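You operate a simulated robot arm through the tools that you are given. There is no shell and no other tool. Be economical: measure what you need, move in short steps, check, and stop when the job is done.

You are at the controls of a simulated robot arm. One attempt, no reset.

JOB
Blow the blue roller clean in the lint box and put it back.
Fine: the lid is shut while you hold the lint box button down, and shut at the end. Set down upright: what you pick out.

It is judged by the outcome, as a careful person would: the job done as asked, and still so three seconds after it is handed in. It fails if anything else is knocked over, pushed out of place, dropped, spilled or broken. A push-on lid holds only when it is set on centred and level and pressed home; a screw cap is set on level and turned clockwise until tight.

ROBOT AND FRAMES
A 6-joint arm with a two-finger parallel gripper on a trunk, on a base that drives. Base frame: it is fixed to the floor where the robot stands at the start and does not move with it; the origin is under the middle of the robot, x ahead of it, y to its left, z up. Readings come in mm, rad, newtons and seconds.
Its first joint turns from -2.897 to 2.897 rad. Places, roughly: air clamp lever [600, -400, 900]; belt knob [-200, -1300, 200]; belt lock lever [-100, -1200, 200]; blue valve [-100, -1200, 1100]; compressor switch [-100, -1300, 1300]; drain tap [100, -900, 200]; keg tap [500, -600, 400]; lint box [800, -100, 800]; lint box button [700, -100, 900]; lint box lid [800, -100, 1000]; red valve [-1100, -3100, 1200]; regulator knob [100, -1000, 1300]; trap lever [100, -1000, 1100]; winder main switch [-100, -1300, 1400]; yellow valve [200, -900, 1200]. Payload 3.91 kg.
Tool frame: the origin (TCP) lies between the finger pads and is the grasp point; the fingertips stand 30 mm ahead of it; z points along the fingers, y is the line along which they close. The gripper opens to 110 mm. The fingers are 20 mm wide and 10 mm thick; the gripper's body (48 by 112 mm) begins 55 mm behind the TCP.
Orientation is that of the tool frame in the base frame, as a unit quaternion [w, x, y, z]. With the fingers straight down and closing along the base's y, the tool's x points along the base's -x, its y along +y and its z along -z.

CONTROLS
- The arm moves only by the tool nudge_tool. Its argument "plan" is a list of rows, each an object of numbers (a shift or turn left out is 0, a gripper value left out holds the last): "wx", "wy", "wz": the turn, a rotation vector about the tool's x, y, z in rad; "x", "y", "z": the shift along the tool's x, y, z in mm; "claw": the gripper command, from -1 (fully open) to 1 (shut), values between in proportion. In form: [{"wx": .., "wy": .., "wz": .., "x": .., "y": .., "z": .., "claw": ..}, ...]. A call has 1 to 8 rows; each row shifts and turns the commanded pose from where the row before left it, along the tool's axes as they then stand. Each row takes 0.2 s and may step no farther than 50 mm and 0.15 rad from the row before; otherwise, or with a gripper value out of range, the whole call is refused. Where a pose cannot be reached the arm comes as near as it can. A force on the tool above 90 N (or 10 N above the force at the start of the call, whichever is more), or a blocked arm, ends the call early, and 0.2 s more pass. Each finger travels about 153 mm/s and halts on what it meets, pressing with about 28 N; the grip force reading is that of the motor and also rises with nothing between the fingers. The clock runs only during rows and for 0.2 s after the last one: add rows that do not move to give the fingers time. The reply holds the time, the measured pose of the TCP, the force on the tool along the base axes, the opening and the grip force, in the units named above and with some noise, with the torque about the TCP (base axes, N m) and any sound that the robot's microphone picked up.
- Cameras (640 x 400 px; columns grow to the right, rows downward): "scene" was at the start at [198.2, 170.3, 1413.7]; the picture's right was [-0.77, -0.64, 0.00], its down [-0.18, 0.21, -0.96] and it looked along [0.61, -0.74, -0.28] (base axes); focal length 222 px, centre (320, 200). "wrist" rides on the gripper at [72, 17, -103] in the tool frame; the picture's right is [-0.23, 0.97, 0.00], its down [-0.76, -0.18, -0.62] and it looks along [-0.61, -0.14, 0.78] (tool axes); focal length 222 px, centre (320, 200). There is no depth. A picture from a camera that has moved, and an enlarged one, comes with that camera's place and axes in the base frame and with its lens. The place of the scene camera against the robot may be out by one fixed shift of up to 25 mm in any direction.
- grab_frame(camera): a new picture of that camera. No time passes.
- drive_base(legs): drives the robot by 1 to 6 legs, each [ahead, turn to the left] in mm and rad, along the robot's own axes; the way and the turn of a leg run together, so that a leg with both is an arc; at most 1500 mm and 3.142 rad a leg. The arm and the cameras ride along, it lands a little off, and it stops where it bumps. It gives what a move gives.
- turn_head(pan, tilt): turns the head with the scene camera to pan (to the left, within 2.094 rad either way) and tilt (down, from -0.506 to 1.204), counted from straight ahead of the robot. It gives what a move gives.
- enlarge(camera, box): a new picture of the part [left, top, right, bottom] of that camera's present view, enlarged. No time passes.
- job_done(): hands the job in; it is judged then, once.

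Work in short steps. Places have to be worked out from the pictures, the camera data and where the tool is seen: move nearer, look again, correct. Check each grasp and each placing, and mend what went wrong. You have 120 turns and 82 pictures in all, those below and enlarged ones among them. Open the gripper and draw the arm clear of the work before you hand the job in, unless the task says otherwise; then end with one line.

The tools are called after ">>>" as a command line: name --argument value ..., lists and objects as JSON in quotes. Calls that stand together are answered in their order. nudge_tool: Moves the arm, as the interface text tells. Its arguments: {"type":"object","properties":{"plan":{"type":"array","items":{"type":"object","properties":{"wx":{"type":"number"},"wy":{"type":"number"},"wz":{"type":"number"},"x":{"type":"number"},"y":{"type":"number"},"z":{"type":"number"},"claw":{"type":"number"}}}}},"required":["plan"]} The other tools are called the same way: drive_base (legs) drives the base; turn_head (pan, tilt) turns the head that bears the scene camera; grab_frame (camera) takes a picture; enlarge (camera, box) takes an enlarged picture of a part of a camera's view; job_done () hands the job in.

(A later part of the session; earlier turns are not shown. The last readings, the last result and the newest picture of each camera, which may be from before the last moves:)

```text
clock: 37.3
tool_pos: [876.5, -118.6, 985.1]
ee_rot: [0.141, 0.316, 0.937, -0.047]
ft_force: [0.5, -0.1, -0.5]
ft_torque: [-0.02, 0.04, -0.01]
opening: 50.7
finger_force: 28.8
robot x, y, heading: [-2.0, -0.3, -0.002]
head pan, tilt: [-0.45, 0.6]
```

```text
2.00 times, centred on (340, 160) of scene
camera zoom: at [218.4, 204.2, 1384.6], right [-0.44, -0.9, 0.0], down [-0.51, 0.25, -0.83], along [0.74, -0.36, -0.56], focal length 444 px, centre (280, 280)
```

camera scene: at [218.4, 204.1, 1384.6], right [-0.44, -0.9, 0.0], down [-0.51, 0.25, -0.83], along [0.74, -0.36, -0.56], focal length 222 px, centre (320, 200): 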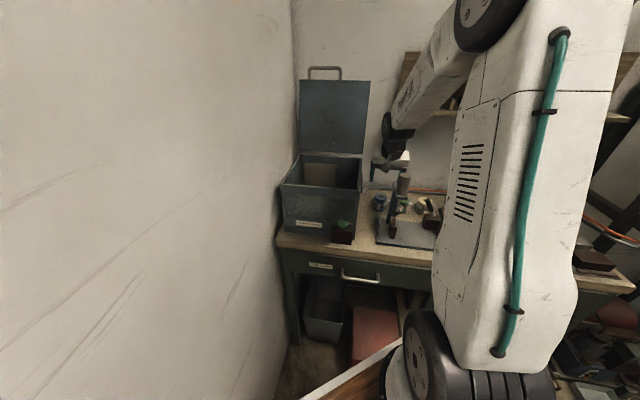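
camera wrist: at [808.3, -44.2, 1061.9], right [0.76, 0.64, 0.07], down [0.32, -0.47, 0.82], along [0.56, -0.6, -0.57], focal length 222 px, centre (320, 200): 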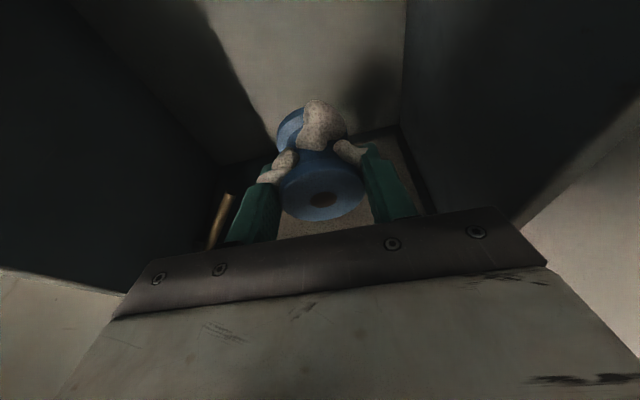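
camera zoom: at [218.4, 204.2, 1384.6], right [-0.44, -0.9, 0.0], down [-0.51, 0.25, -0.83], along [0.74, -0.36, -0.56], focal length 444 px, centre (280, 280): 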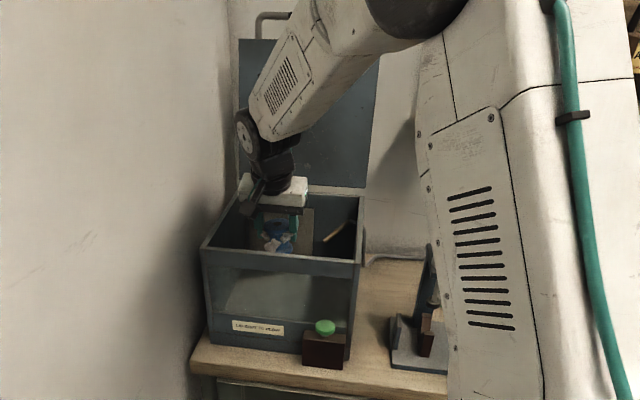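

All clear of walls and nozzle. I descend further and feel for the floor.

>>> nudge_tool --plan '[{"z": 38, "x": 12}, {"z": 38, "x": 12}, {}]'

>>> nudge_tool --plan '[{"z": 6, "x": 2}, {"z": 6, "x": 2}, {}]'

>>> enlarge --camera "scene" --box '[270, 130, 370, 260]'

```text
clock: 38.1
tool_pos: [874.6, -120.7, 904.9]
ee_rot: [0.143, 0.317, 0.936, -0.047]
ft_force: [-0.7, -0.2, 7.2]
ft_torque: [-0.08, -0.02, 0.0]
opening: 51.0
finger_force: 28.5
robot x, y, heading: [-0.5, 3.7, -0.003]
head pan, tilt: [-0.45, 0.6]
```

```text
clock: 38.9
tool_pos: [872.9, -120.2, 893.1]
ee_rot: [0.141, 0.316, 0.937, -0.048]
ft_force: [-2.4, -3.0, 14.5]
ft_torque: [-0.21, 0.06, -0.04]
opening: 49.9
finger_force: 28.1
robot x, y, heading: [4.8, -1.0, -0.001]
head pan, tilt: [-0.45, 0.6]
```

```text
3.08 times, centred on (320, 195) of scene
camera zoom: at [217.9, 204.1, 1384.7], right [-0.44, -0.9, 0.0], down [-0.51, 0.25, -0.83], along [0.74, -0.36, -0.56], focal length 683 px, centre (320, 215)
```

zoom: 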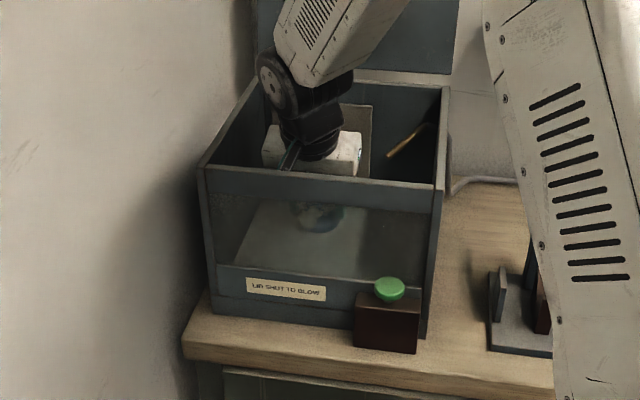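

The roller touches the floor (14 N). I check with the wrist camera before releasing.

>>> grab_frame --camera "wrist"

```text
40 pictures are left
camera wrist: at [806.3, -46.0, 969.9], right [0.76, 0.64, 0.07], down [0.32, -0.47, 0.82], along [0.56, -0.6, -0.57], focal length 222 px, centre (320, 200)
```

wrist: 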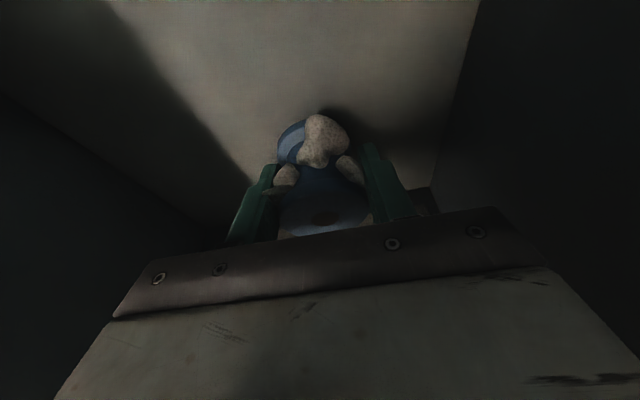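

The roller slid a bit up in the fingers while settling. I relieve the pressure slightly, then release.

>>> nudge_tool --plan '[{"z": -2, "x": -0.6}, {}, {"claw": 0.1}, {"claw": -0.3}, {}]'

>>> grab_frame --camera "wrist"

```text
clock: 40.1
tool_pos: [873.3, -119.6, 893.6]
ee_rot: [0.142, 0.316, 0.937, -0.047]
ft_force: [-0.3, 0.1, 0.3]
ft_torque: [0.01, -0.01, -0.02]
opening: 71.5
finger_force: 0.0
robot x, y, heading: [-0.1, -3.9, -0.005]
head pan, tilt: [-0.45, 0.6]
```

```text
39 pictures are left
camera wrist: at [806.5, -45.7, 972.0], right [0.76, 0.64, 0.07], down [0.32, -0.47, 0.82], along [0.56, -0.6, -0.57], focal length 222 px, centre (320, 200)
```

wrist: 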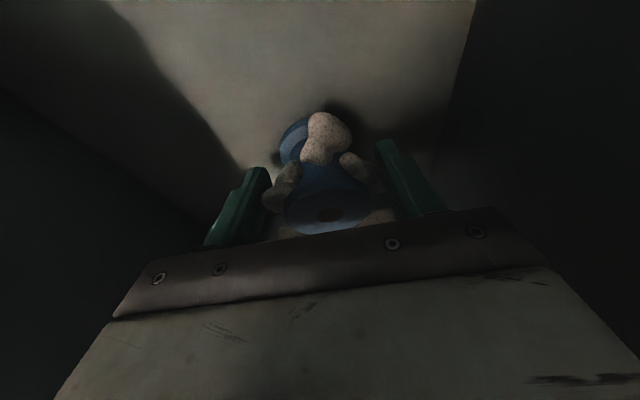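

Released and standing. I withdraw straight up out of the box.

>>> nudge_tool --plan '[{"z": -38, "x": -12}, {"z": -38, "x": -12}, {"z": -38, "x": -12}, {"z": -38, "x": -12}, {"z": -38, "x": -12}, {"z": -38, "x": -12}, {}]'

>>> grab_frame --camera "wrist"

```text
clock: 41.7
tool_pos: [875.3, -122.7, 1132.8]
ee_rot: [0.142, 0.316, 0.937, -0.048]
ft_force: [-0.2, -0.1, 0.4]
ft_torque: [0.0, -0.02, 0.0]
opening: 71.5
finger_force: 0.0
robot x, y, heading: [2.5, -0.8, -0.001]
head pan, tilt: [-0.45, 0.6]
```

```text
38 pictures are left
camera wrist: at [807.7, -47.4, 1210.4], right [0.76, 0.64, 0.07], down [0.33, -0.47, 0.82], along [0.56, -0.6, -0.57], focal length 222 px, centre (320, 200)
```

wrist: 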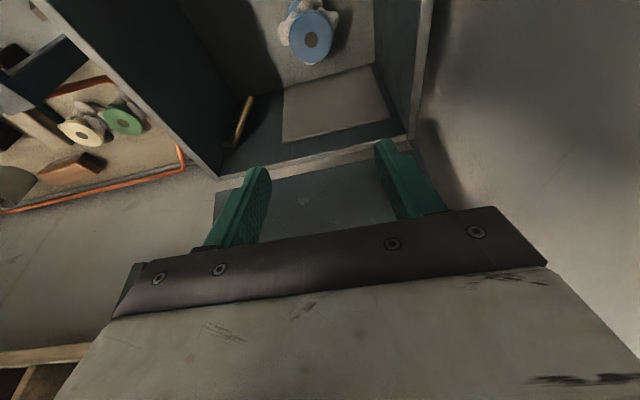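

The roller stands upright in the box. Now I go back to the handle the way I came: rise, untilt, turn the gripper.

>>> nudge_tool --plan '[{"z": -41, "x": -2.5}, {"z": -41, "x": -2.5}, {"z": -41, "x": -2.5}, {"z": -41, "x": -2.5}, {"z": -41, "x": -2.5}, {"z": -41, "x": -2.5}, {"wy": 0.15, "claw": 0.3}, {"wy": 0.15, "claw": 0.5}]'

>>> nudge_tool --plan '[{"wz": -0.15}, {"wz": -0.15}, {"wz": -0.15}, {"wz": -0.15}, {"wz": -0.15}, {"wz": -0.15}, {"wz": -0.15}, {"wz": -0.15}]'

>>> nudge_tool --plan '[{"wz": -0.15}, {"wz": -0.15}, {"wz": -0.07}, {"wx": 0.15}, {"wx": 0.15}, {"wx": 0.15}, {"wx": 0.05}, {}]'

>>> grab_frame --camera "wrist"

```text
clock: 43.5
tool_pos: [827.7, -85.1, 1374.2]
ee_rot: [-0.001, 0.319, 0.948, -0.001]
ft_force: [0.7, -0.2, 0.8]
ft_torque: [0.01, -0.05, 0.01]
opening: 27.5
finger_force: 0.1
robot x, y, heading: [-0.3, 1.1, -0.0]
head pan, tilt: [-0.45, 0.6]
```

```text
clock: 45.3
tool_pos: [828.6, -83.5, 1373.5]
ee_rot: [0.001, -0.272, 0.962, 0.0]
ft_force: [-0.4, 0.4, -0.1]
ft_torque: [-0.01, -0.01, 0.01]
opening: 27.6
finger_force: 0.1
robot x, y, heading: [0.0, 0.0, 0.001]
head pan, tilt: [-0.45, 0.6]
```

```text
clock: 47.1
tool_pos: [829.4, -83.9, 1372.9]
ee_rot: [0.11, -0.43, 0.868, -0.222]
ft_force: [0.1, 0.4, -0.5]
ft_torque: [-0.02, -0.01, -0.02]
opening: 27.7
finger_force: 0.0
robot x, y, heading: [-0.8, -0.4, 0.004]
head pan, tilt: [-0.45, 0.6]
```

```text
37 pictures are left
camera wrist: at [735.1, -103.7, 1455.7], right [-0.54, 0.7, -0.47], down [0.35, 0.69, 0.63], along [0.77, 0.18, -0.62], focal length 222 px, centre (320, 200)
```

wrist: 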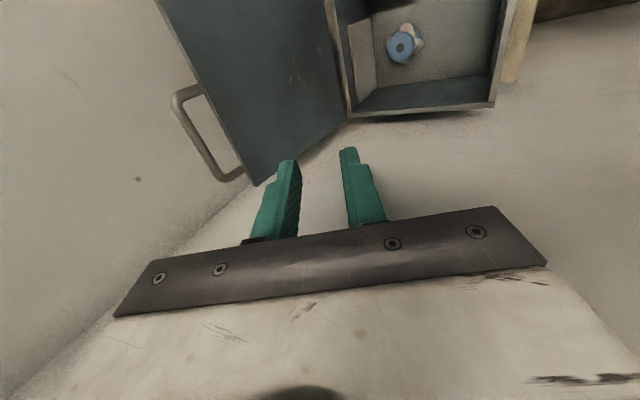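

Lid stayed open. I go to the recorded pre-handle pose and look.

>>> nudge_tool --plan '[{"y": -40, "z": 21.5, "x": -1}, {"y": -40, "z": 21.5, "x": -1}, {"y": -40, "z": 21.5}, {"y": -39, "z": 21.5}, {}]'

>>> enlarge --camera "wrist" --box '[200, 20, 440, 230]'

```text
clock: 48.3
tool_pos: [974.7, -193.6, 1370.8]
ee_rot: [0.109, -0.43, 0.869, -0.221]
ft_force: [0.6, 0.1, -0.2]
ft_torque: [0.01, -0.04, 0.01]
opening: 27.4
finger_force: 0.1
robot x, y, heading: [0.3, -3.9, -0.002]
head pan, tilt: [-0.45, 0.6]
```

```text
1.90 times, centred on (320, 125) of wrist
camera zoom: at [881.6, -212.2, 1453.8], right [-0.54, 0.7, -0.47], down [0.35, 0.69, 0.63], along [0.76, 0.18, -0.62], focal length 423 px, centre (320, 343)
```

zoom: 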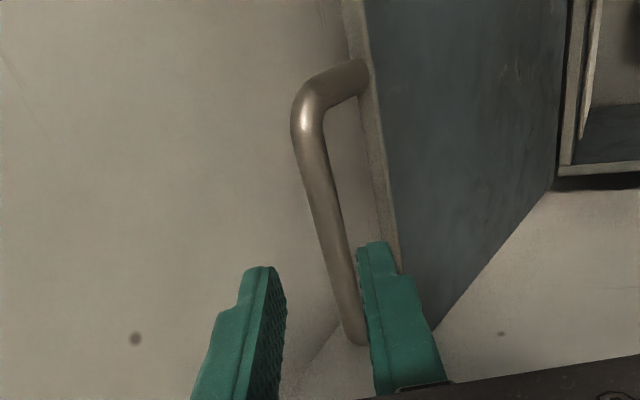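

Bar is ~4 mm off centre toward +y. I correct and slide onto the bar, then close.

>>> nudge_tool --plan '[{"y": 4, "z": 24}, {"z": 24}, {"z": 22}, {}, {"claw": 1}, {}, {}]'

>>> enlarge --camera "wrist" --box '[200, 20, 440, 230]'

```text
clock: 49.9
tool_pos: [994.7, -210.3, 1313.0]
ee_rot: [0.112, -0.43, 0.868, -0.224]
ft_force: [10.4, 0.4, 39.6]
ft_torque: [-0.25, 0.13, 0.57]
opening: 11.6
finger_force: 44.8
robot x, y, heading: [-2.4, 2.8, -0.004]
head pan, tilt: [-0.45, 0.6]
```

```text
1.90 times, centred on (320, 125) of wrist
camera zoom: at [901.0, -228.8, 1394.9], right [-0.54, 0.7, -0.47], down [0.34, 0.69, 0.63], along [0.77, 0.18, -0.61], focal length 423 px, centre (320, 343)
```

zoom: 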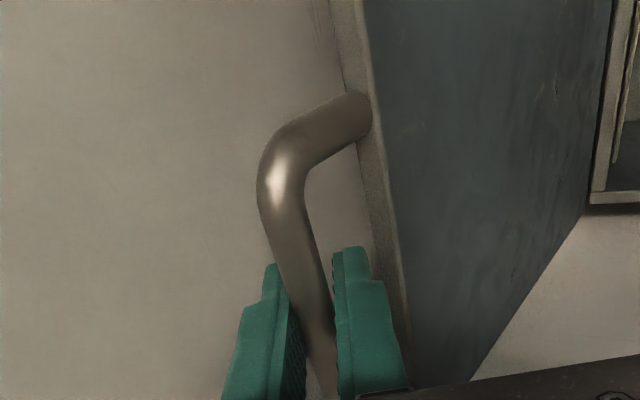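

Handle gripped again. I bring the lid back along the arc.

>>> nudge_tool --plan '[{"y": 26.9, "z": -18.5}, {"y": 28.6, "z": -17.5}, {"y": 30.5, "z": -13.9}, {"y": 32.6, "z": -10.2, "wx": 0.05}, {}]'

```text
clock: 51.1
tool_pos: [889.7, -128.6, 1303.7]
ee_rot: [0.119, -0.427, 0.863, -0.241]
ft_force: [-18.0, -25.1, -0.2]
ft_torque: [-0.55, 0.42, 0.53]
opening: 11.5
finger_force: 44.3
robot x, y, heading: [-1.2, 1.3, 0.002]
head pan, tilt: [-0.45, 0.6]
```

>>> nudge_tool --plan '[{"y": 32.1, "z": -9.9, "x": 2, "wx": 0.06}, {"y": 33.3, "z": -6.4, "x": 1, "wx": 0.06}, {"y": 33.9, "z": -4.1, "x": 1, "wx": 0.06}, {"y": 34.1, "z": -1.9, "wx": 0.06}, {"y": 34.2, "z": 0, "wx": 0.06}, {}]'

```text
clock: 52.5
tool_pos: [777.8, -45.8, 1220.2]
ee_rot: [0.184, -0.405, 0.816, -0.369]
ft_force: [21.9, 0.6, -15.5]
ft_torque: [-0.01, 0.01, 0.98]
opening: 11.4
finger_force: 45.1
robot x, y, heading: [2.4, 1.4, -0.002]
head pan, tilt: [-0.45, 0.6]
```

>>> nudge_tool --plan '[{"y": 37.5, "z": 2.4, "wx": 0.06}, {"y": 33.3, "z": 4.0, "wx": 0.06}, {"y": 33.2, "z": 6.0, "wx": 0.06}, {"y": 32.7, "z": 7.9, "wx": 0.06}, {}]'

```text
clock: 53.7
tool_pos: [724.1, -8.4, 1098.9]
ee_rot: [0.229, -0.379, 0.767, -0.465]
ft_force: [-13.3, -1.8, 0.6]
ft_torque: [-0.73, 0.52, -0.16]
opening: 11.6
finger_force: 44.9
robot x, y, heading: [-0.6, 0.7, 0.003]
head pan, tilt: [-0.45, 0.6]
```

>>> nudge_tool --plan '[{"y": 31.9, "z": 10.9, "wx": 0.06}, {"y": 20, "z": 9.5, "wx": 0.05}, {"y": 12, "z": 5}, {"y": 2, "z": 1}, {}]'

>>> enlarge --camera "scene" --box '[240, 100, 420, 260]'

```text
clock: 54.9
tool_pos: [720.7, -4.4, 1028.9]
ee_rot: [0.251, -0.366, 0.739, -0.507]
ft_force: [-27.5, 31.7, 0.5]
ft_torque: [-0.26, -0.18, 1.19]
opening: 11.7
finger_force: 45.2
robot x, y, heading: [-3.6, 0.6, 0.0]
head pan, tilt: [-0.45, 0.6]
```

```text
2.50 times, centred on (330, 180) of scene
camera zoom: at [217.1, 205.7, 1384.5], right [-0.43, -0.9, 0.0], down [-0.51, 0.24, -0.83], along [0.74, -0.36, -0.56], focal length 555 px, centre (295, 250)
```

zoom: 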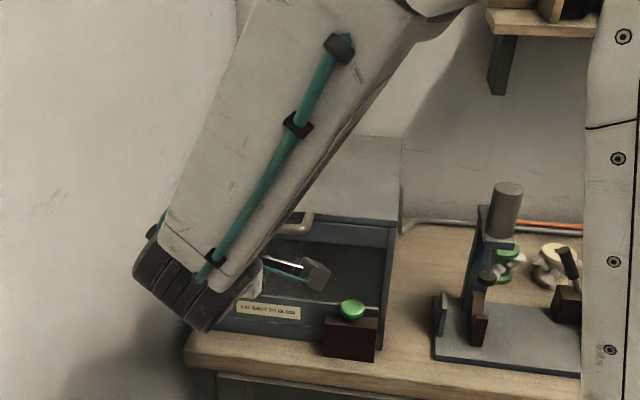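

The lid is back at its closed height. I relieve the load, release and back off along the tool axis.

>>> nudge_tool --plan '[{"z": -3}, {"claw": 0.4}, {"claw": 0.0}, {"z": -30}, {"z": -35}, {"z": -35}, {}]'

>>> grab_frame --camera "wrist"

```text
clock: 56.5
tool_pos: [645.9, 50.0, 1066.0]
ee_rot: [0.25, -0.365, 0.74, -0.507]
ft_force: [-0.8, -0.5, 0.4]
ft_torque: [-0.02, 0.0, 0.03]
opening: 54.8
finger_force: 0.0
robot x, y, heading: [-1.4, -3.6, -0.001]
head pan, tilt: [-0.45, 0.6]
```

```text
33 pictures are left
camera wrist: at [521.1, 55.4, 1087.3], right [-0.14, 0.39, -0.91], down [0.05, 0.92, 0.39], along [0.99, 0.01, -0.15], focal length 222 px, centre (320, 200)
```

wrist: 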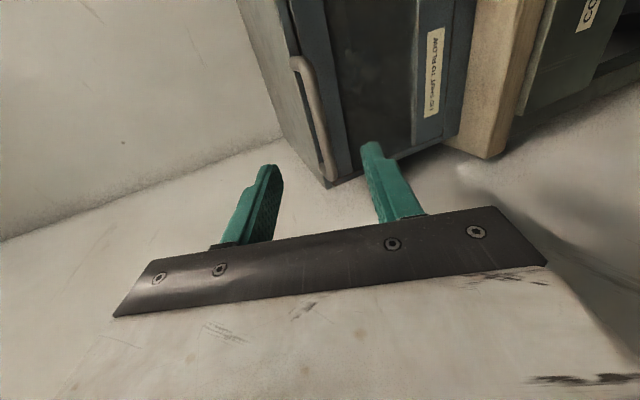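

Lid shut. Next the button: close the gripper, move right, set tilt 0.8 and turn the gripper so that its body clears the box.

>>> nudge_tool --plan '[{"x": 45, "claw": 1}, {"x": 45}, {"wx": -0.14}, {"wx": -0.13}, {"wx": -0.13}, {"wz": 0.15}, {"wz": 0.15}, {"wz": 0.15}]'

>>> nudge_tool --plan '[{"wz": 0.15}, {"wz": 0.15}, {"wz": 0.15}, {"wz": 0.15}, {"wz": 0.15}, {"wz": 0.15}, {"wz": 0.15}, {"wz": 0.07}]'

>>> grab_frame --camera "wrist"

>>> grab_frame --camera "scene"

```text
clock: 58.3
tool_pos: [632.5, 13.0, 1086.7]
ee_rot: [0.247, -0.213, 0.896, -0.301]
ft_force: [-0.1, -0.4, 0.6]
ft_torque: [0.01, 0.02, -0.01]
opening: 0.0
finger_force: 28.5
out of reach, approached as far as the arm can: row 1, 2
robot x, y, heading: [2.6, -1.4, 0.003]
head pan, tilt: [-0.45, 0.6]
```

```text
clock: 60.1
tool_pos: [634.8, 14.5, 1087.5]
ee_rot: [0.368, 0.296, 0.873, -0.124]
ft_force: [0.6, -0.1, 1.2]
ft_torque: [-0.02, -0.03, -0.01]
opening: 0.0
finger_force: 28.1
robot x, y, heading: [0.3, 3.2, -0.002]
head pan, tilt: [-0.45, 0.6]
```

```text
32 pictures are left
camera wrist: at [546.7, 103.3, 1106.9], right [0.72, 0.68, 0.16], down [-0.04, -0.19, 0.98], along [0.7, -0.71, -0.11], focal length 222 px, centre (320, 200)
```

wrist: 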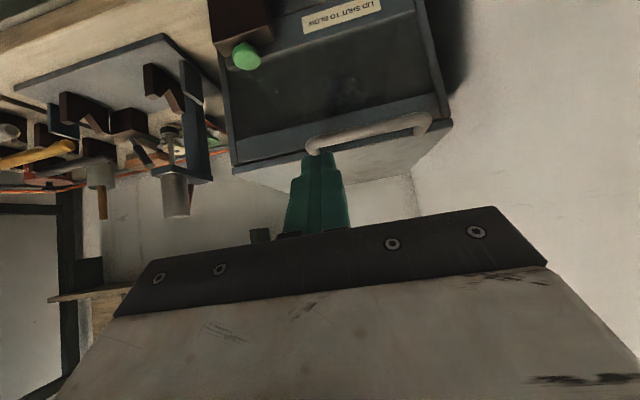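

```text
31 pictures are left
camera scene: at [218.4, 204.2, 1384.6], right [-0.44, -0.9, 0.0], down [-0.51, 0.25, -0.83], along [0.74, -0.36, -0.56], focal length 222 px, centre (320, 200)
```

scene: 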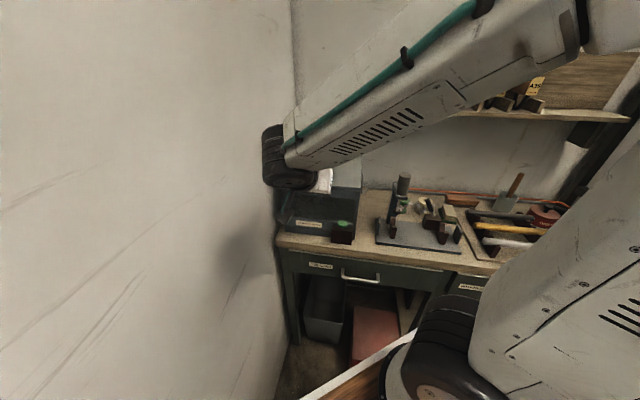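

Button re-measured ≈[670,-103,907]. I move right, then down toward a hover above it.

>>> nudge_tool --plan '[{"y": -36}, {"y": -35}, {"z": 36, "x": 6}, {"z": 36, "x": 6}, {"z": 36, "x": 6}, {"z": 20, "x": 3}, {}]'

>>> grab_frame --camera "wrist"

>>> enlarge --camera "scene" --box '[240, 130, 420, 270]'

```text
clock: 61.7
tool_pos: [660.9, -89.2, 988.8]
ee_rot: [0.369, 0.295, 0.872, -0.125]
ft_force: [-0.3, -0.4, -0.7]
ft_torque: [0.03, 0.02, 0.03]
opening: 0.0
finger_force: 27.8
out of reach, approached as far as the arm can: row 3, 4
robot x, y, heading: [-2.4, -1.4, 0.001]
head pan, tilt: [-0.45, 0.6]
```

```text
30 pictures are left
camera wrist: at [573.2, 1.0, 1008.2], right [0.72, 0.68, 0.16], down [-0.04, -0.19, 0.98], along [0.7, -0.71, -0.11], focal length 222 px, centre (320, 200)
```

wrist: 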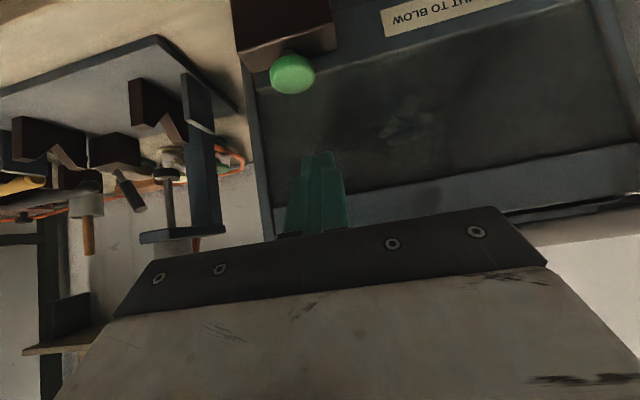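

```text
2.86 times, centred on (330, 200) of scene
camera zoom: at [218.4, 204.2, 1384.6], right [-0.44, -0.9, 0.0], down [-0.51, 0.25, -0.83], along [0.74, -0.36, -0.56], focal length 634 px, centre (291, 200)
```

zoom: 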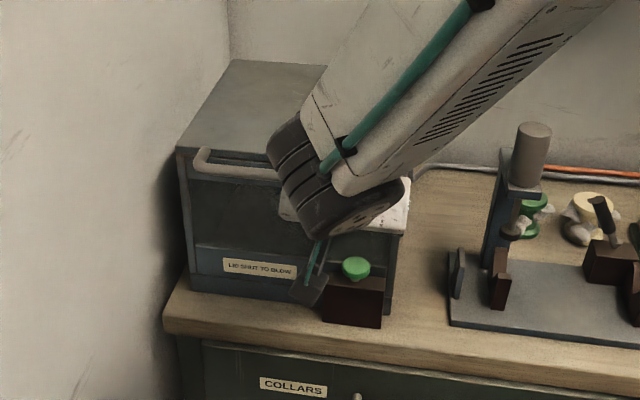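

Tip is 55 mm above the button, ~5 mm left. I correct and come down vertically.

>>> nudge_tool --plan '[{"y": -5, "z": 14, "x": 14.3}, {"z": 14, "x": 14.3}, {"z": 4, "x": 4}, {}]'

>>> enlarge --camera "wrist" --box '[220, 20, 420, 230]'

>>> enlarge --camera "scene" --box '[290, 180, 380, 260]'

```text
clock: 62.7
tool_pos: [669.6, -88.5, 945.7]
ee_rot: [0.367, 0.294, 0.874, -0.125]
ft_force: [-19.2, 13.9, 14.3]
ft_torque: [0.06, -0.13, 0.01]
opening: 0.2
finger_force: 28.3
out of reach, approached as far as the arm can: row 1, 2
robot x, y, heading: [-0.9, -3.8, 0.003]
head pan, tilt: [-0.45, 0.6]
```

```text
1.90 times, centred on (320, 125) of wrist
camera zoom: at [580.6, -0.8, 965.3], right [0.72, 0.68, 0.16], down [-0.04, -0.19, 0.98], along [0.7, -0.71, -0.11], focal length 423 px, centre (320, 343)
```

zoom: 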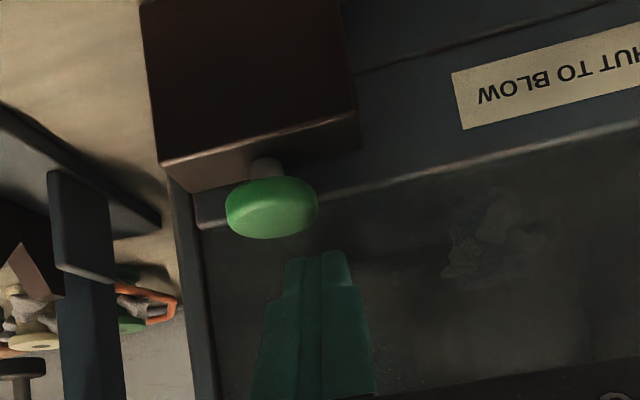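

```text
5.00 times, centred on (335, 220) of scene
camera zoom: at [217.1, 204.9, 1384.7], right [-0.43, -0.9, 0.0], down [-0.51, 0.25, -0.83], along [0.74, -0.36, -0.56], focal length 1110 px, centre (245, 100)
```

zoom: 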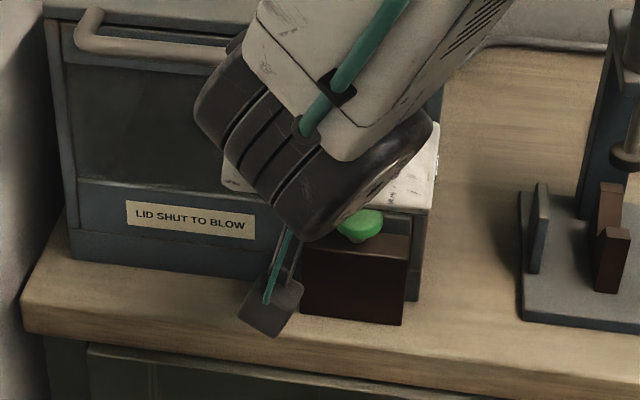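

The fingertips touch the box front because the arm is at its inner reach limit and drifted. I back off, reduce the tilt to 0.5 so the wrist gets more room.

>>> nudge_tool --plan '[{"z": -30}, {"z": -30}, {"wy": 0.15}, {"wy": 0.15}, {}]'

```text
clock: 63.9
tool_pos: [651.8, -62.6, 992.6]
ee_rot: [0.234, 0.31, 0.918, -0.079]
ft_force: [0.2, -0.3, -0.5]
ft_torque: [-0.02, 0.0, -0.03]
opening: 0.1
finger_force: 28.3
out of reach, approached as far as the arm can: row 1, 2
robot x, y, heading: [1.4, -0.1, 0.002]
head pan, tilt: [-0.45, 0.6]
```

>>> nudge_tool --plan '[{"y": -20}, {"z": 14, "x": -12}, {"z": 12}, {}]'

>>> enlarge --camera "wrist" --box '[220, 20, 420, 230]'

```text
clock: 64.9
tool_pos: [658.5, -92.6, 976.1]
ee_rot: [0.235, 0.31, 0.918, -0.08]
ft_force: [0.4, 0.0, 0.1]
ft_torque: [0.01, -0.02, -0.02]
opening: 0.0
finger_force: 28.3
robot x, y, heading: [1.4, -0.4, 0.0]
head pan, tilt: [-0.45, 0.6]
```

```text
1.90 times, centred on (320, 125) of wrist
camera zoom: at [580.1, -10.3, 1031.5], right [0.75, 0.65, 0.11], down [0.19, -0.36, 0.91], along [0.64, -0.66, -0.4], focal length 423 px, centre (320, 343)
```

zoom: 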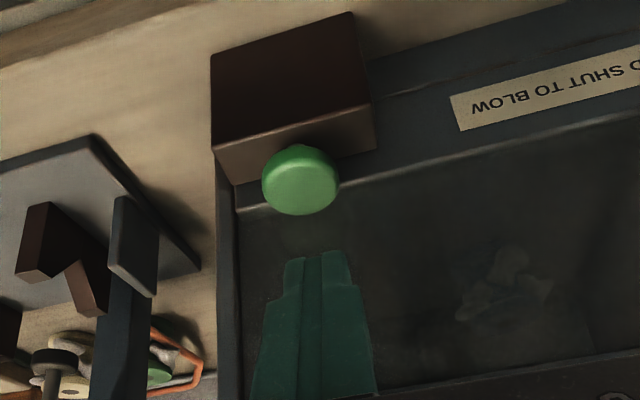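

Reach is fine now; tip is over the button. I lower slowly to contact.

>>> nudge_tool --plan '[{"y": -1, "z": 10.8, "x": 1.3}, {"z": 8.8, "x": 4.8}, {"z": 7, "x": 3.8}, {}]'

>>> enlarge --camera "wrist" --box '[220, 20, 420, 230]'

```text
clock: 65.9
tool_pos: [661.1, -96.2, 946.4]
ee_rot: [0.235, 0.311, 0.918, -0.08]
ft_force: [0.0, -0.8, 0.3]
ft_torque: [-0.03, -0.02, -0.03]
opening: 0.0
finger_force: 28.4
robot x, y, heading: [0.2, 3.9, -0.002]
head pan, tilt: [-0.45, 0.6]
```

```text
1.90 times, centred on (320, 125) of wrist
camera zoom: at [582.4, -12.7, 1002.6], right [0.75, 0.65, 0.11], down [0.19, -0.36, 0.91], along [0.64, -0.66, -0.4], focal length 423 px, centre (320, 343)
```

zoom: 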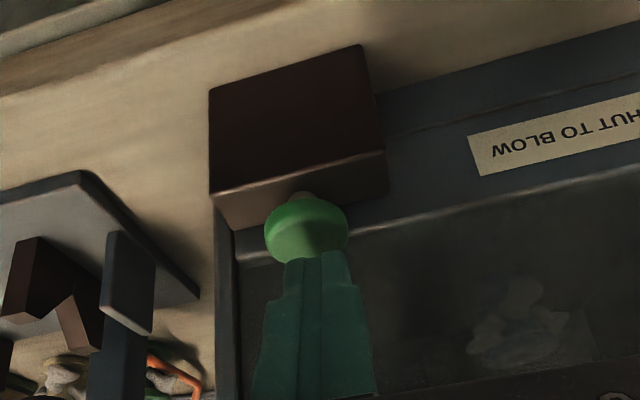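

The tip is just over the button (roller's fluff visible through the window). I press down in small steps.

>>> nudge_tool --plan '[{"z": 5.3, "x": 2.9, "y": -2}, {"z": 5.3, "x": 2.9}, {}]'

```text
clock: 66.7
tool_pos: [659.0, -96.3, 934.6]
ee_rot: [0.235, 0.309, 0.918, -0.079]
ft_force: [0.1, -0.5, 1.6]
ft_torque: [-0.01, 0.01, 0.02]
opening: 0.0
finger_force: 27.9
robot x, y, heading: [-0.6, 0.4, -0.0]
head pan, tilt: [-0.45, 0.6]
```

>>> enlarge --camera "wrist" --box '[220, 20, 420, 230]'

```text
1.90 times, centred on (320, 125) of wrist
camera zoom: at [581.2, -14.5, 990.5], right [0.75, 0.65, 0.11], down [0.19, -0.36, 0.91], along [0.64, -0.66, -0.4], focal length 423 px, centre (320, 343)
```

zoom: 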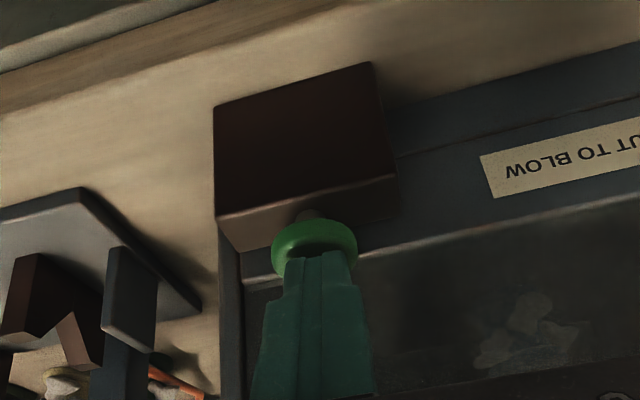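

The tip is on the button, centred. I press further and hold, listening for the sound.

>>> nudge_tool --plan '[{"z": 4.4, "x": 2.4}, {"z": 4.4, "x": 2.4}, {}, {}]'

```text
clock: 67.7
tool_pos: [660.1, -96.0, 926.8]
ee_rot: [0.236, 0.31, 0.918, -0.079]
ft_force: [3.3, -0.4, 29.1]
ft_torque: [-0.19, -0.18, -0.03]
opening: 0.2
finger_force: 28.0
robot x, y, heading: [0.4, 2.8, -0.001]
head pan, tilt: [-0.45, 0.6]
heard: click
```

A click: the button is down at 29 N. I hold it.

>>> nudge_tool --plan '[{}, {}, {}, {}, {}, {}, {}, {}]'

>>> enlarge --camera "wrist" --box '[220, 20, 460, 230]'

```text
clock: 69.5
tool_pos: [659.9, -96.4, 925.2]
ee_rot: [0.235, 0.309, 0.918, -0.079]
ft_force: [9.4, -3.1, 33.0]
ft_torque: [-0.19, -0.47, 0.08]
opening: 0.1
finger_force: 28.3
robot x, y, heading: [0.0, -1.3, 0.001]
head pan, tilt: [-0.45, 0.6]
```

```text
1.90 times, centred on (340, 125) of wrist
camera zoom: at [581.2, -14.5, 981.6], right [0.75, 0.65, 0.11], down [0.19, -0.36, 0.91], along [0.64, -0.66, -0.39], focal length 423 px, centre (282, 343)
```

zoom: 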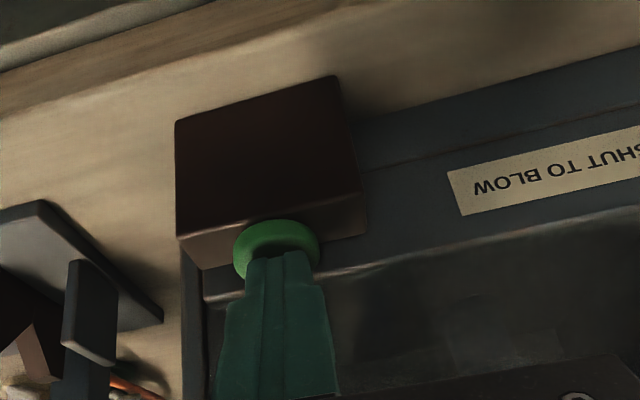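

The button is fully down. I hold a few seconds more to be sure.

>>> nudge_tool --plan '[{}, {}, {}, {}, {}, {}, {}, {}]'

>>> nudge_tool --plan '[{}, {}, {}, {}, {}, {}, {}, {}]'

>>> enlarge --camera "scene" --box '[260, 150, 380, 260]'

```text
clock: 71.3
tool_pos: [659.5, -97.8, 926.0]
ee_rot: [0.234, 0.31, 0.918, -0.079]
ft_force: [7.9, -0.5, 34.0]
ft_torque: [-0.13, -0.41, 0.03]
opening: 0.1
finger_force: 28.3
robot x, y, heading: [1.8, -0.2, 0.001]
head pan, tilt: [-0.45, 0.6]
```

```text
clock: 73.1
tool_pos: [659.0, -96.7, 925.6]
ee_rot: [0.235, 0.31, 0.918, -0.079]
ft_force: [7.2, 0.9, 33.9]
ft_torque: [-0.16, -0.33, 0.01]
opening: 0.0
finger_force: 28.2
robot x, y, heading: [3.8, -0.1, 0.004]
head pan, tilt: [-0.45, 0.6]
```

```text
3.64 times, centred on (320, 205) of scene
camera zoom: at [217.7, 204.4, 1384.7], right [-0.44, -0.9, 0.0], down [-0.51, 0.25, -0.83], along [0.74, -0.36, -0.56], focal length 808 px, centre (320, 182)
```

zoom: 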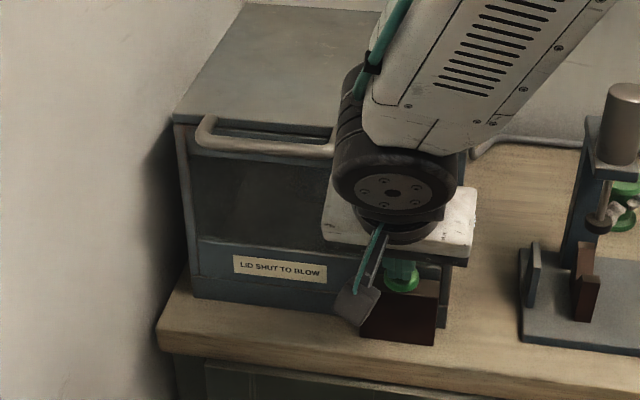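

Held over 5 s with the lid shut. I lift off and look at the roller through the window.

>>> nudge_tool --plan '[{"z": -18, "x": -9.6}, {"z": -35}, {"z": -40}, {"z": -40}, {}]'

>>> grab_frame --camera "wrist"

```text
clock: 74.3
tool_pos: [612.6, -63.9, 1045.3]
ee_rot: [0.234, 0.31, 0.918, -0.08]
ft_force: [0.5, 0.0, 0.6]
ft_torque: [-0.04, -0.01, 0.02]
opening: 0.0
finger_force: 28.3
robot x, y, heading: [0.5, -0.8, -0.001]
head pan, tilt: [-0.45, 0.6]
```

```text
21 pictures are left
camera wrist: at [534.9, 18.7, 1101.4], right [0.75, 0.65, 0.11], down [0.19, -0.36, 0.91], along [0.64, -0.66, -0.4], focal length 222 px, centre (320, 200)
```

wrist: 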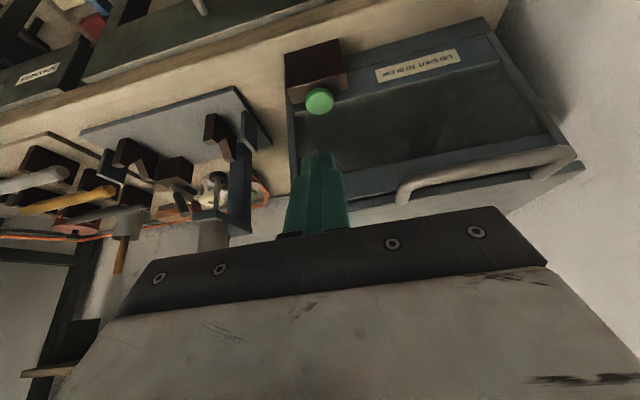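

The front is clear and the lid shut. I return to the handle's approach pose with the same orientation as before, opening the gripper to 60 mm.

>>> nudge_tool --plan '[{"z": -40}, {"wz": -0.15}, {"wz": -0.15}, {"wz": -0.15}, {"wz": -0.15}, {"wz": -0.15}, {"wz": -0.15}, {"wz": -0.15}]'

>>> nudge_tool --plan '[{"wz": -0.15}, {"wz": -0.15}, {"wz": -0.15}, {"wz": -0.07}, {"x": -36, "claw": -0.1}, {"x": -36}, {"x": -36}, {}]'

>>> nudge_tool --plan '[{"wx": 0.14}, {"wx": 0.14}, {"wx": 0.14}, {"wx": 0.14}, {"wx": 0.14}, {}]'

```text
clock: 76.1
tool_pos: [599.8, -50.9, 1080.6]
ee_rot: [0.163, -0.193, 0.95, -0.186]
ft_force: [0.2, -0.1, -0.1]
ft_torque: [0.0, 0.0, -0.01]
opening: 0.0
finger_force: 28.0
robot x, y, heading: [2.3, -0.4, -0.004]
head pan, tilt: [-0.45, 0.6]
```

```text
clock: 77.9
tool_pos: [665.4, 35.0, 1082.0]
ee_rot: [0.109, -0.43, 0.868, -0.222]
ft_force: [0.2, -0.1, 0.1]
ft_torque: [0.01, 0.01, -0.02]
opening: 60.6
finger_force: 0.1
robot x, y, heading: [0.4, 0.5, -0.004]
head pan, tilt: [-0.45, 0.6]
```

```text
clock: 79.3
tool_pos: [666.0, 34.0, 1081.1]
ee_rot: [0.252, -0.366, 0.739, -0.507]
ft_force: [0.4, -0.5, -0.2]
ft_torque: [-0.03, 0.03, 0.0]
opening: 60.3
finger_force: 0.0
robot x, y, heading: [0.4, -2.8, 0.0]
head pan, tilt: [-0.45, 0.6]
```

>>> nudge_tool --plan '[{"y": 24, "x": 2}, {"z": 25}, {"z": 25}, {}]'

>>> enlarge --camera "wrist" --box '[160, 30, 480, 230]'

```text
clock: 80.3
tool_pos: [694.3, 8.6, 1042.8]
ee_rot: [0.251, -0.366, 0.739, -0.507]
ft_force: [0.5, -0.8, -0.2]
ft_torque: [0.03, 0.01, 0.01]
opening: 60.4
finger_force: 0.1
robot x, y, heading: [2.3, -2.8, -0.0]
head pan, tilt: [-0.45, 0.6]
```

```text
2.00 times, centred on (320, 130) of wrist
camera zoom: at [570.3, 13.9, 1064.0], right [-0.14, 0.39, -0.91], down [0.05, 0.92, 0.39], along [0.99, 0.01, -0.15], focal length 444 px, centre (320, 340)
```

zoom: 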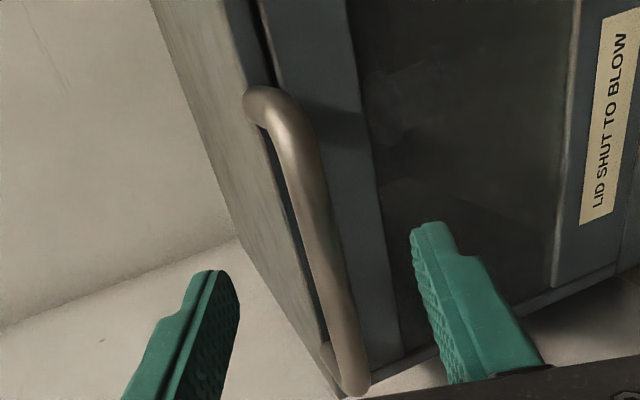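

Same picture as before; I advance 31 mm and close on the bar.

>>> nudge_tool --plan '[{"z": 11, "y": 2}, {"z": 11}, {"z": 9}, {"claw": 0.5}, {"claw": 1}, {}]'

```text
clock: 81.7
tool_pos: [716.3, -7.5, 1029.3]
ee_rot: [0.25, -0.365, 0.74, -0.507]
ft_force: [4.1, -1.9, 4.2]
ft_torque: [-0.53, 0.36, 0.01]
opening: 11.7
finger_force: 45.1
robot x, y, heading: [0.6, 4.2, -0.001]
head pan, tilt: [-0.45, 0.6]
```

Gripped. I open the lid again along the fitted arc.

>>> nudge_tool --plan '[{"y": -33.7, "z": -12.9, "wx": -0.06}, {"y": -32.7, "z": -8.2, "wx": -0.06}, {"y": -33.1, "z": -6.3, "wx": -0.06}, {"y": -33.5, "z": -4.3, "wx": -0.06}, {"y": -33.6, "z": -2.3, "wx": -0.06}, {"y": -33.7, "z": -0.4, "wx": -0.06}, {}]'

```text
clock: 83.3
tool_pos: [772.4, -48.1, 1217.3]
ee_rot: [0.183, -0.405, 0.818, -0.366]
ft_force: [2.7, 23.0, 7.5]
ft_torque: [-0.42, 0.36, 0.57]
opening: 11.5
finger_force: 44.6
robot x, y, heading: [-3.1, 4.9, -0.003]
head pan, tilt: [-0.45, 0.6]
```

>>> nudge_tool --plan '[{"y": -35.3, "z": 0.8, "x": -1.5, "wx": -0.06}, {"y": -33.8, "z": 3.6, "x": -1.5, "wx": -0.06}, {"y": -33.5, "z": 5.5, "x": -1, "wx": -0.06}, {"y": -33, "z": 7.6, "x": -1, "wx": -0.06}, {"y": -32.5, "z": 9.5, "wx": -0.05}, {"y": -31.7, "z": 11.7, "wx": -0.05}, {}]'

```text
clock: 84.9
tool_pos: [914.1, -150.8, 1312.2]
ee_rot: [0.111, -0.43, 0.868, -0.222]
ft_force: [-2.6, 0.7, 17.5]
ft_torque: [0.32, -0.15, 1.11]
opening: 11.7
finger_force: 45.2
robot x, y, heading: [1.5, 0.7, 0.001]
head pan, tilt: [-0.45, 0.6]
```

>>> nudge_tool --plan '[{"y": -32, "z": 12.3}, {"y": -28.5, "z": 17.5}, {"y": -26.4, "z": 20.6, "x": -2}, {"y": -9.1, "z": 8.3, "x": -2}, {}]'

>>> nudge_tool --plan '[{"claw": 0.5}, {}, {"z": -20}, {"z": -30}, {"z": -30}, {}]'

>>> grab_frame --camera "wrist"

```text
clock: 86.1
tool_pos: [1004.8, -215.4, 1308.5]
ee_rot: [0.109, -0.43, 0.869, -0.222]
ft_force: [-51.5, 8.8, -0.4]
ft_torque: [-0.29, 0.14, 0.59]
opening: 11.8
finger_force: 45.1
robot x, y, heading: [2.2, -3.2, 0.0]
head pan, tilt: [-0.45, 0.6]
```

```text
clock: 87.5
tool_pos: [976.8, -192.4, 1376.9]
ee_rot: [0.109, -0.43, 0.868, -0.222]
ft_force: [0.4, 0.4, 0.7]
ft_torque: [-0.02, 0.02, 0.01]
opening: 27.7
finger_force: 0.0
robot x, y, heading: [-0.8, -2.9, -0.004]
head pan, tilt: [-0.45, 0.6]
```

```text
19 pictures are left
camera wrist: at [883.0, -210.8, 1458.7], right [-0.54, 0.7, -0.47], down [0.35, 0.69, 0.63], along [0.76, 0.18, -0.62], focal length 222 px, centre (320, 200)
```

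wrist: 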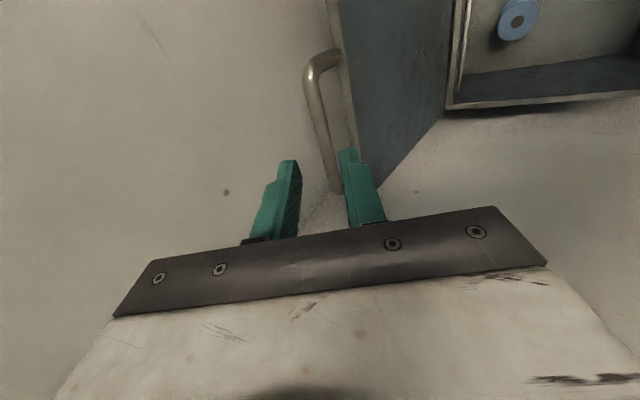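

Lid open, and the roller now looks clean. I retract and turn the gripper back for picking it up.

>>> nudge_tool --plan '[{"y": 40, "z": -22, "wx": -0.12}, {"y": 43, "z": -17, "wx": -0.13}, {"y": 45, "z": -10, "wx": -0.13}, {"y": 47, "z": -5, "wx": -0.12}, {"wz": 0.15, "claw": -0.2}, {"wz": 0.15}, {"wz": 0.15}, {"wz": 0.15}]'

>>> nudge_tool --plan '[{"wz": 0.15}, {"wz": 0.15}, {"wz": 0.15}, {"wz": 0.15}, {"wz": 0.15}, {"wz": 0.15}, {"wz": 0.07}, {}]'

>>> nudge_tool --plan '[{"wy": -0.15}, {"wy": -0.15}, {"z": 35, "x": 11}, {"z": 35, "x": 11}, {"z": 35, "x": 11}, {"z": 35, "x": 11}, {}]'

>>> grab_frame --camera "wrist"

```text
clock: 89.3
tool_pos: [827.3, -80.5, 1373.7]
ee_rot: [-0.001, -0.157, 0.988, 0.0]
ft_force: [-0.4, 0.3, 0.0]
ft_torque: [0.0, -0.05, 0.0]
opening: 65.9
finger_force: 0.1
robot x, y, heading: [-1.9, 1.7, -0.003]
head pan, tilt: [-0.45, 0.6]
```

```text
clock: 91.1
tool_pos: [827.1, -81.5, 1374.3]
ee_rot: [0.0, 0.32, 0.948, 0.0]
ft_force: [-0.8, -0.1, -0.4]
ft_torque: [-0.03, 0.01, -0.01]
opening: 66.1
finger_force: 0.1
robot x, y, heading: [1.4, 1.1, -0.002]
head pan, tilt: [-0.45, 0.6]
```

```text
clock: 92.7
tool_pos: [827.4, -80.2, 1228.0]
ee_rot: [0.142, 0.316, 0.937, -0.047]
ft_force: [-0.1, 0.0, 0.1]
ft_torque: [0.01, -0.02, 0.01]
opening: 66.3
finger_force: 0.0
robot x, y, heading: [2.7, 0.3, -0.004]
head pan, tilt: [-0.45, 0.6]
```

```text
18 pictures are left
camera wrist: at [759.7, -5.9, 1304.8], right [0.76, 0.64, 0.07], down [0.33, -0.47, 0.82], along [0.56, -0.6, -0.57], focal length 222 px, centre (320, 200)
```

wrist: 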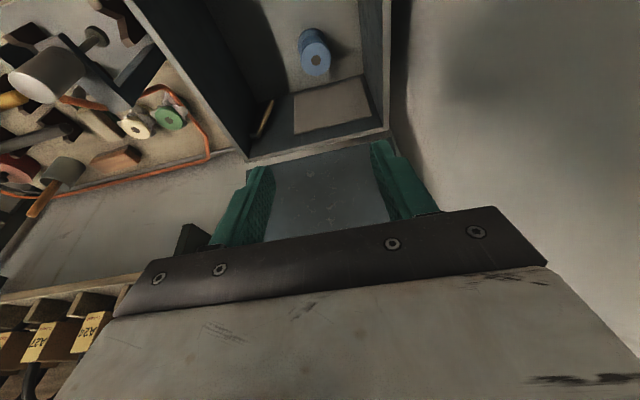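

The clean roller stands upright at about depth 766, s −443, top z≈915. I move over it and descend.

>>> nudge_tool --plan '[{"x": -30, "z": 9, "y": 1}, {"x": -30, "z": 9}, {"z": 43, "x": 13.3}, {"z": 43, "x": 13.3}, {"z": 43, "x": 13.3}, {"z": 43, "x": 13.3}, {"z": 43, "x": 13.3}, {}]'

>>> grab_frame --camera "wrist"

```text
clock: 94.5
tool_pos: [876.1, -116.0, 1005.8]
ee_rot: [0.141, 0.316, 0.937, -0.048]
ft_force: [1.4, -1.2, 0.5]
ft_torque: [0.04, 0.02, 0.02]
opening: 66.4
finger_force: 0.0
robot x, y, heading: [4.6, -1.8, 0.002]
head pan, tilt: [-0.45, 0.6]
```

```text
17 pictures are left
camera wrist: at [807.9, -42.4, 1082.9], right [0.76, 0.64, 0.07], down [0.33, -0.47, 0.82], along [0.56, -0.6, -0.57], focal length 222 px, centre (320, 200)
```

wrist: 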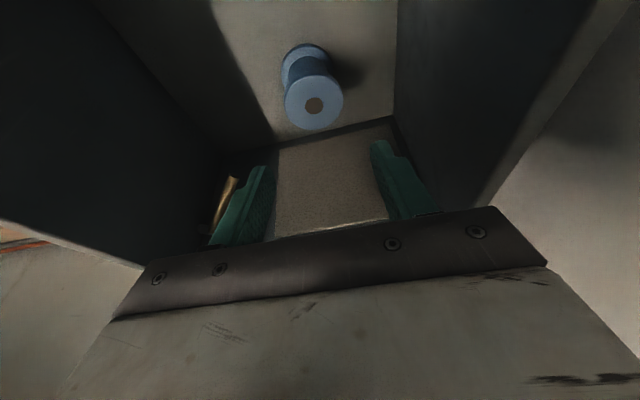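

Aligned within a couple of mm. I descend the last 100 mm.

>>> nudge_tool --plan '[{"z": 34, "x": 7.5, "y": 0}, {"z": 34, "x": 10.5}, {"z": 20, "x": 6}, {}]'

>>> grab_frame --camera "wrist"

```text
clock: 95.5
tool_pos: [879.5, -119.6, 914.2]
ee_rot: [0.141, 0.316, 0.937, -0.048]
ft_force: [0.1, -0.2, -0.5]
ft_torque: [0.0, -0.01, 0.04]
opening: 66.0
finger_force: 0.2
robot x, y, heading: [-1.9, 0.2, -0.001]
head pan, tilt: [-0.45, 0.6]
```

```text
16 pictures are left
camera wrist: at [812.2, -44.9, 990.2], right [0.76, 0.64, 0.07], down [0.33, -0.47, 0.82], along [0.56, -0.6, -0.57], focal length 222 px, centre (320, 200)
```

wrist: 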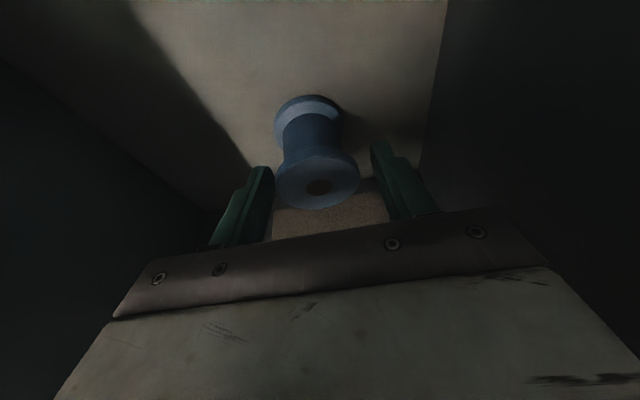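

Roller centred, its top right at TCP height. I go 11 mm lower and grip.

>>> nudge_tool --plan '[{"z": 10.5, "x": 3.2}, {"claw": 0.2}, {"claw": 0.6}, {}, {}]'

>>> grab_frame --camera "wrist"

```text
clock: 96.7
tool_pos: [881.9, -119.2, 902.7]
ee_rot: [0.142, 0.317, 0.937, -0.047]
ft_force: [0.6, -0.2, 4.5]
ft_torque: [-0.03, 0.01, -0.02]
opening: 50.8
finger_force: 28.1
robot x, y, heading: [-0.1, 0.8, 0.002]
head pan, tilt: [-0.45, 0.6]
```

```text
15 pictures are left
camera wrist: at [812.6, -45.1, 979.2], right [0.76, 0.64, 0.07], down [0.32, -0.47, 0.82], along [0.56, -0.6, -0.57], focal length 222 px, centre (320, 200)
```

wrist: 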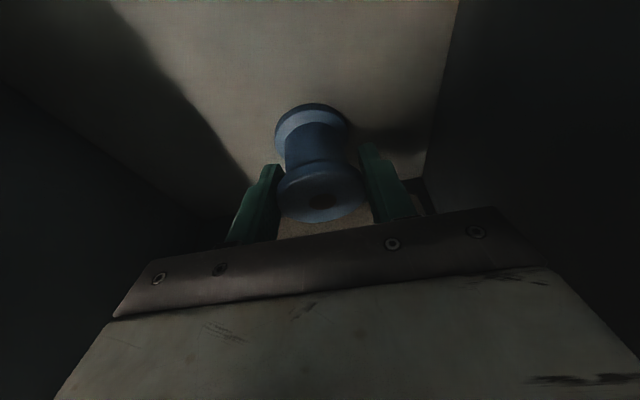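

Same grip as at the first pick. I lift out vertically, then move across above the rim.

>>> nudge_tool --plan '[{"z": -44, "x": -13.6}, {"z": -44, "x": -13.6}, {"z": -44, "x": -13.6}, {"z": -44, "x": -13.6}, {"z": -44, "x": -13.6}, {}]'

>>> nudge_tool --plan '[{"y": -48}, {"y": -48}, {"y": -48}, {"y": -48}, {"y": -48}, {}]'

>>> grab_frame --camera "wrist"

```text
clock: 98.1
tool_pos: [881.0, -121.1, 1133.7]
ee_rot: [0.142, 0.316, 0.937, -0.049]
ft_force: [0.8, -1.0, -1.0]
ft_torque: [0.02, -0.01, 0.01]
opening: 50.3
finger_force: 27.8
robot x, y, heading: [1.4, -1.0, -0.001]
head pan, tilt: [-0.45, 0.6]
```

```text
clock: 99.5
tool_pos: [735.4, -311.3, 1131.3]
ee_rot: [0.141, 0.315, 0.937, -0.048]
ft_force: [0.3, 0.9, -1.4]
ft_torque: [0.01, -0.01, 0.01]
opening: 50.5
finger_force: 28.0
robot x, y, heading: [-1.0, -0.8, 0.004]
head pan, tilt: [-0.45, 0.6]
```

```text
14 pictures are left
camera wrist: at [667.9, -237.5, 1208.6], right [0.76, 0.64, 0.07], down [0.33, -0.47, 0.82], along [0.56, -0.6, -0.57], focal length 222 px, centre (320, 200)
```

wrist: 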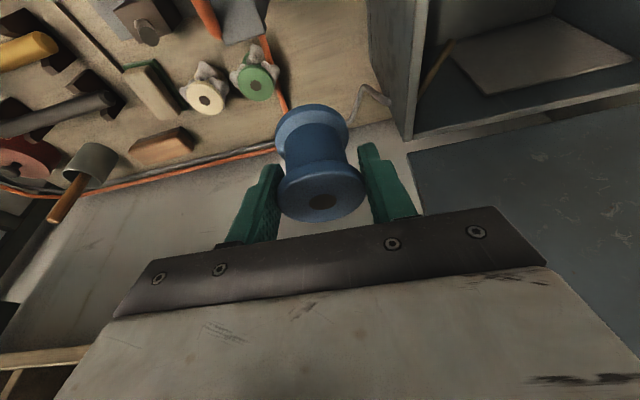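

Clean roller held upright. I descend to 40 mm above its old spot.

>>> nudge_tool --plan '[{"z": 44, "x": 0, "y": -1.9}, {"z": 44, "x": 0}, {"z": 44, "x": 0}, {"z": 44, "x": 8}, {"z": 44, "x": 11.4}, {}]'

```text
clock: 100.9
tool_pos: [767.5, -339.7, 914.0]
ee_rot: [0.142, 0.317, 0.937, -0.049]
ft_force: [0.0, -0.3, -0.5]
ft_torque: [0.0, 0.0, 0.02]
opening: 50.6
finger_force: 28.3
robot x, y, heading: [-0.4, 0.3, 0.002]
head pan, tilt: [-0.45, 0.6]
```

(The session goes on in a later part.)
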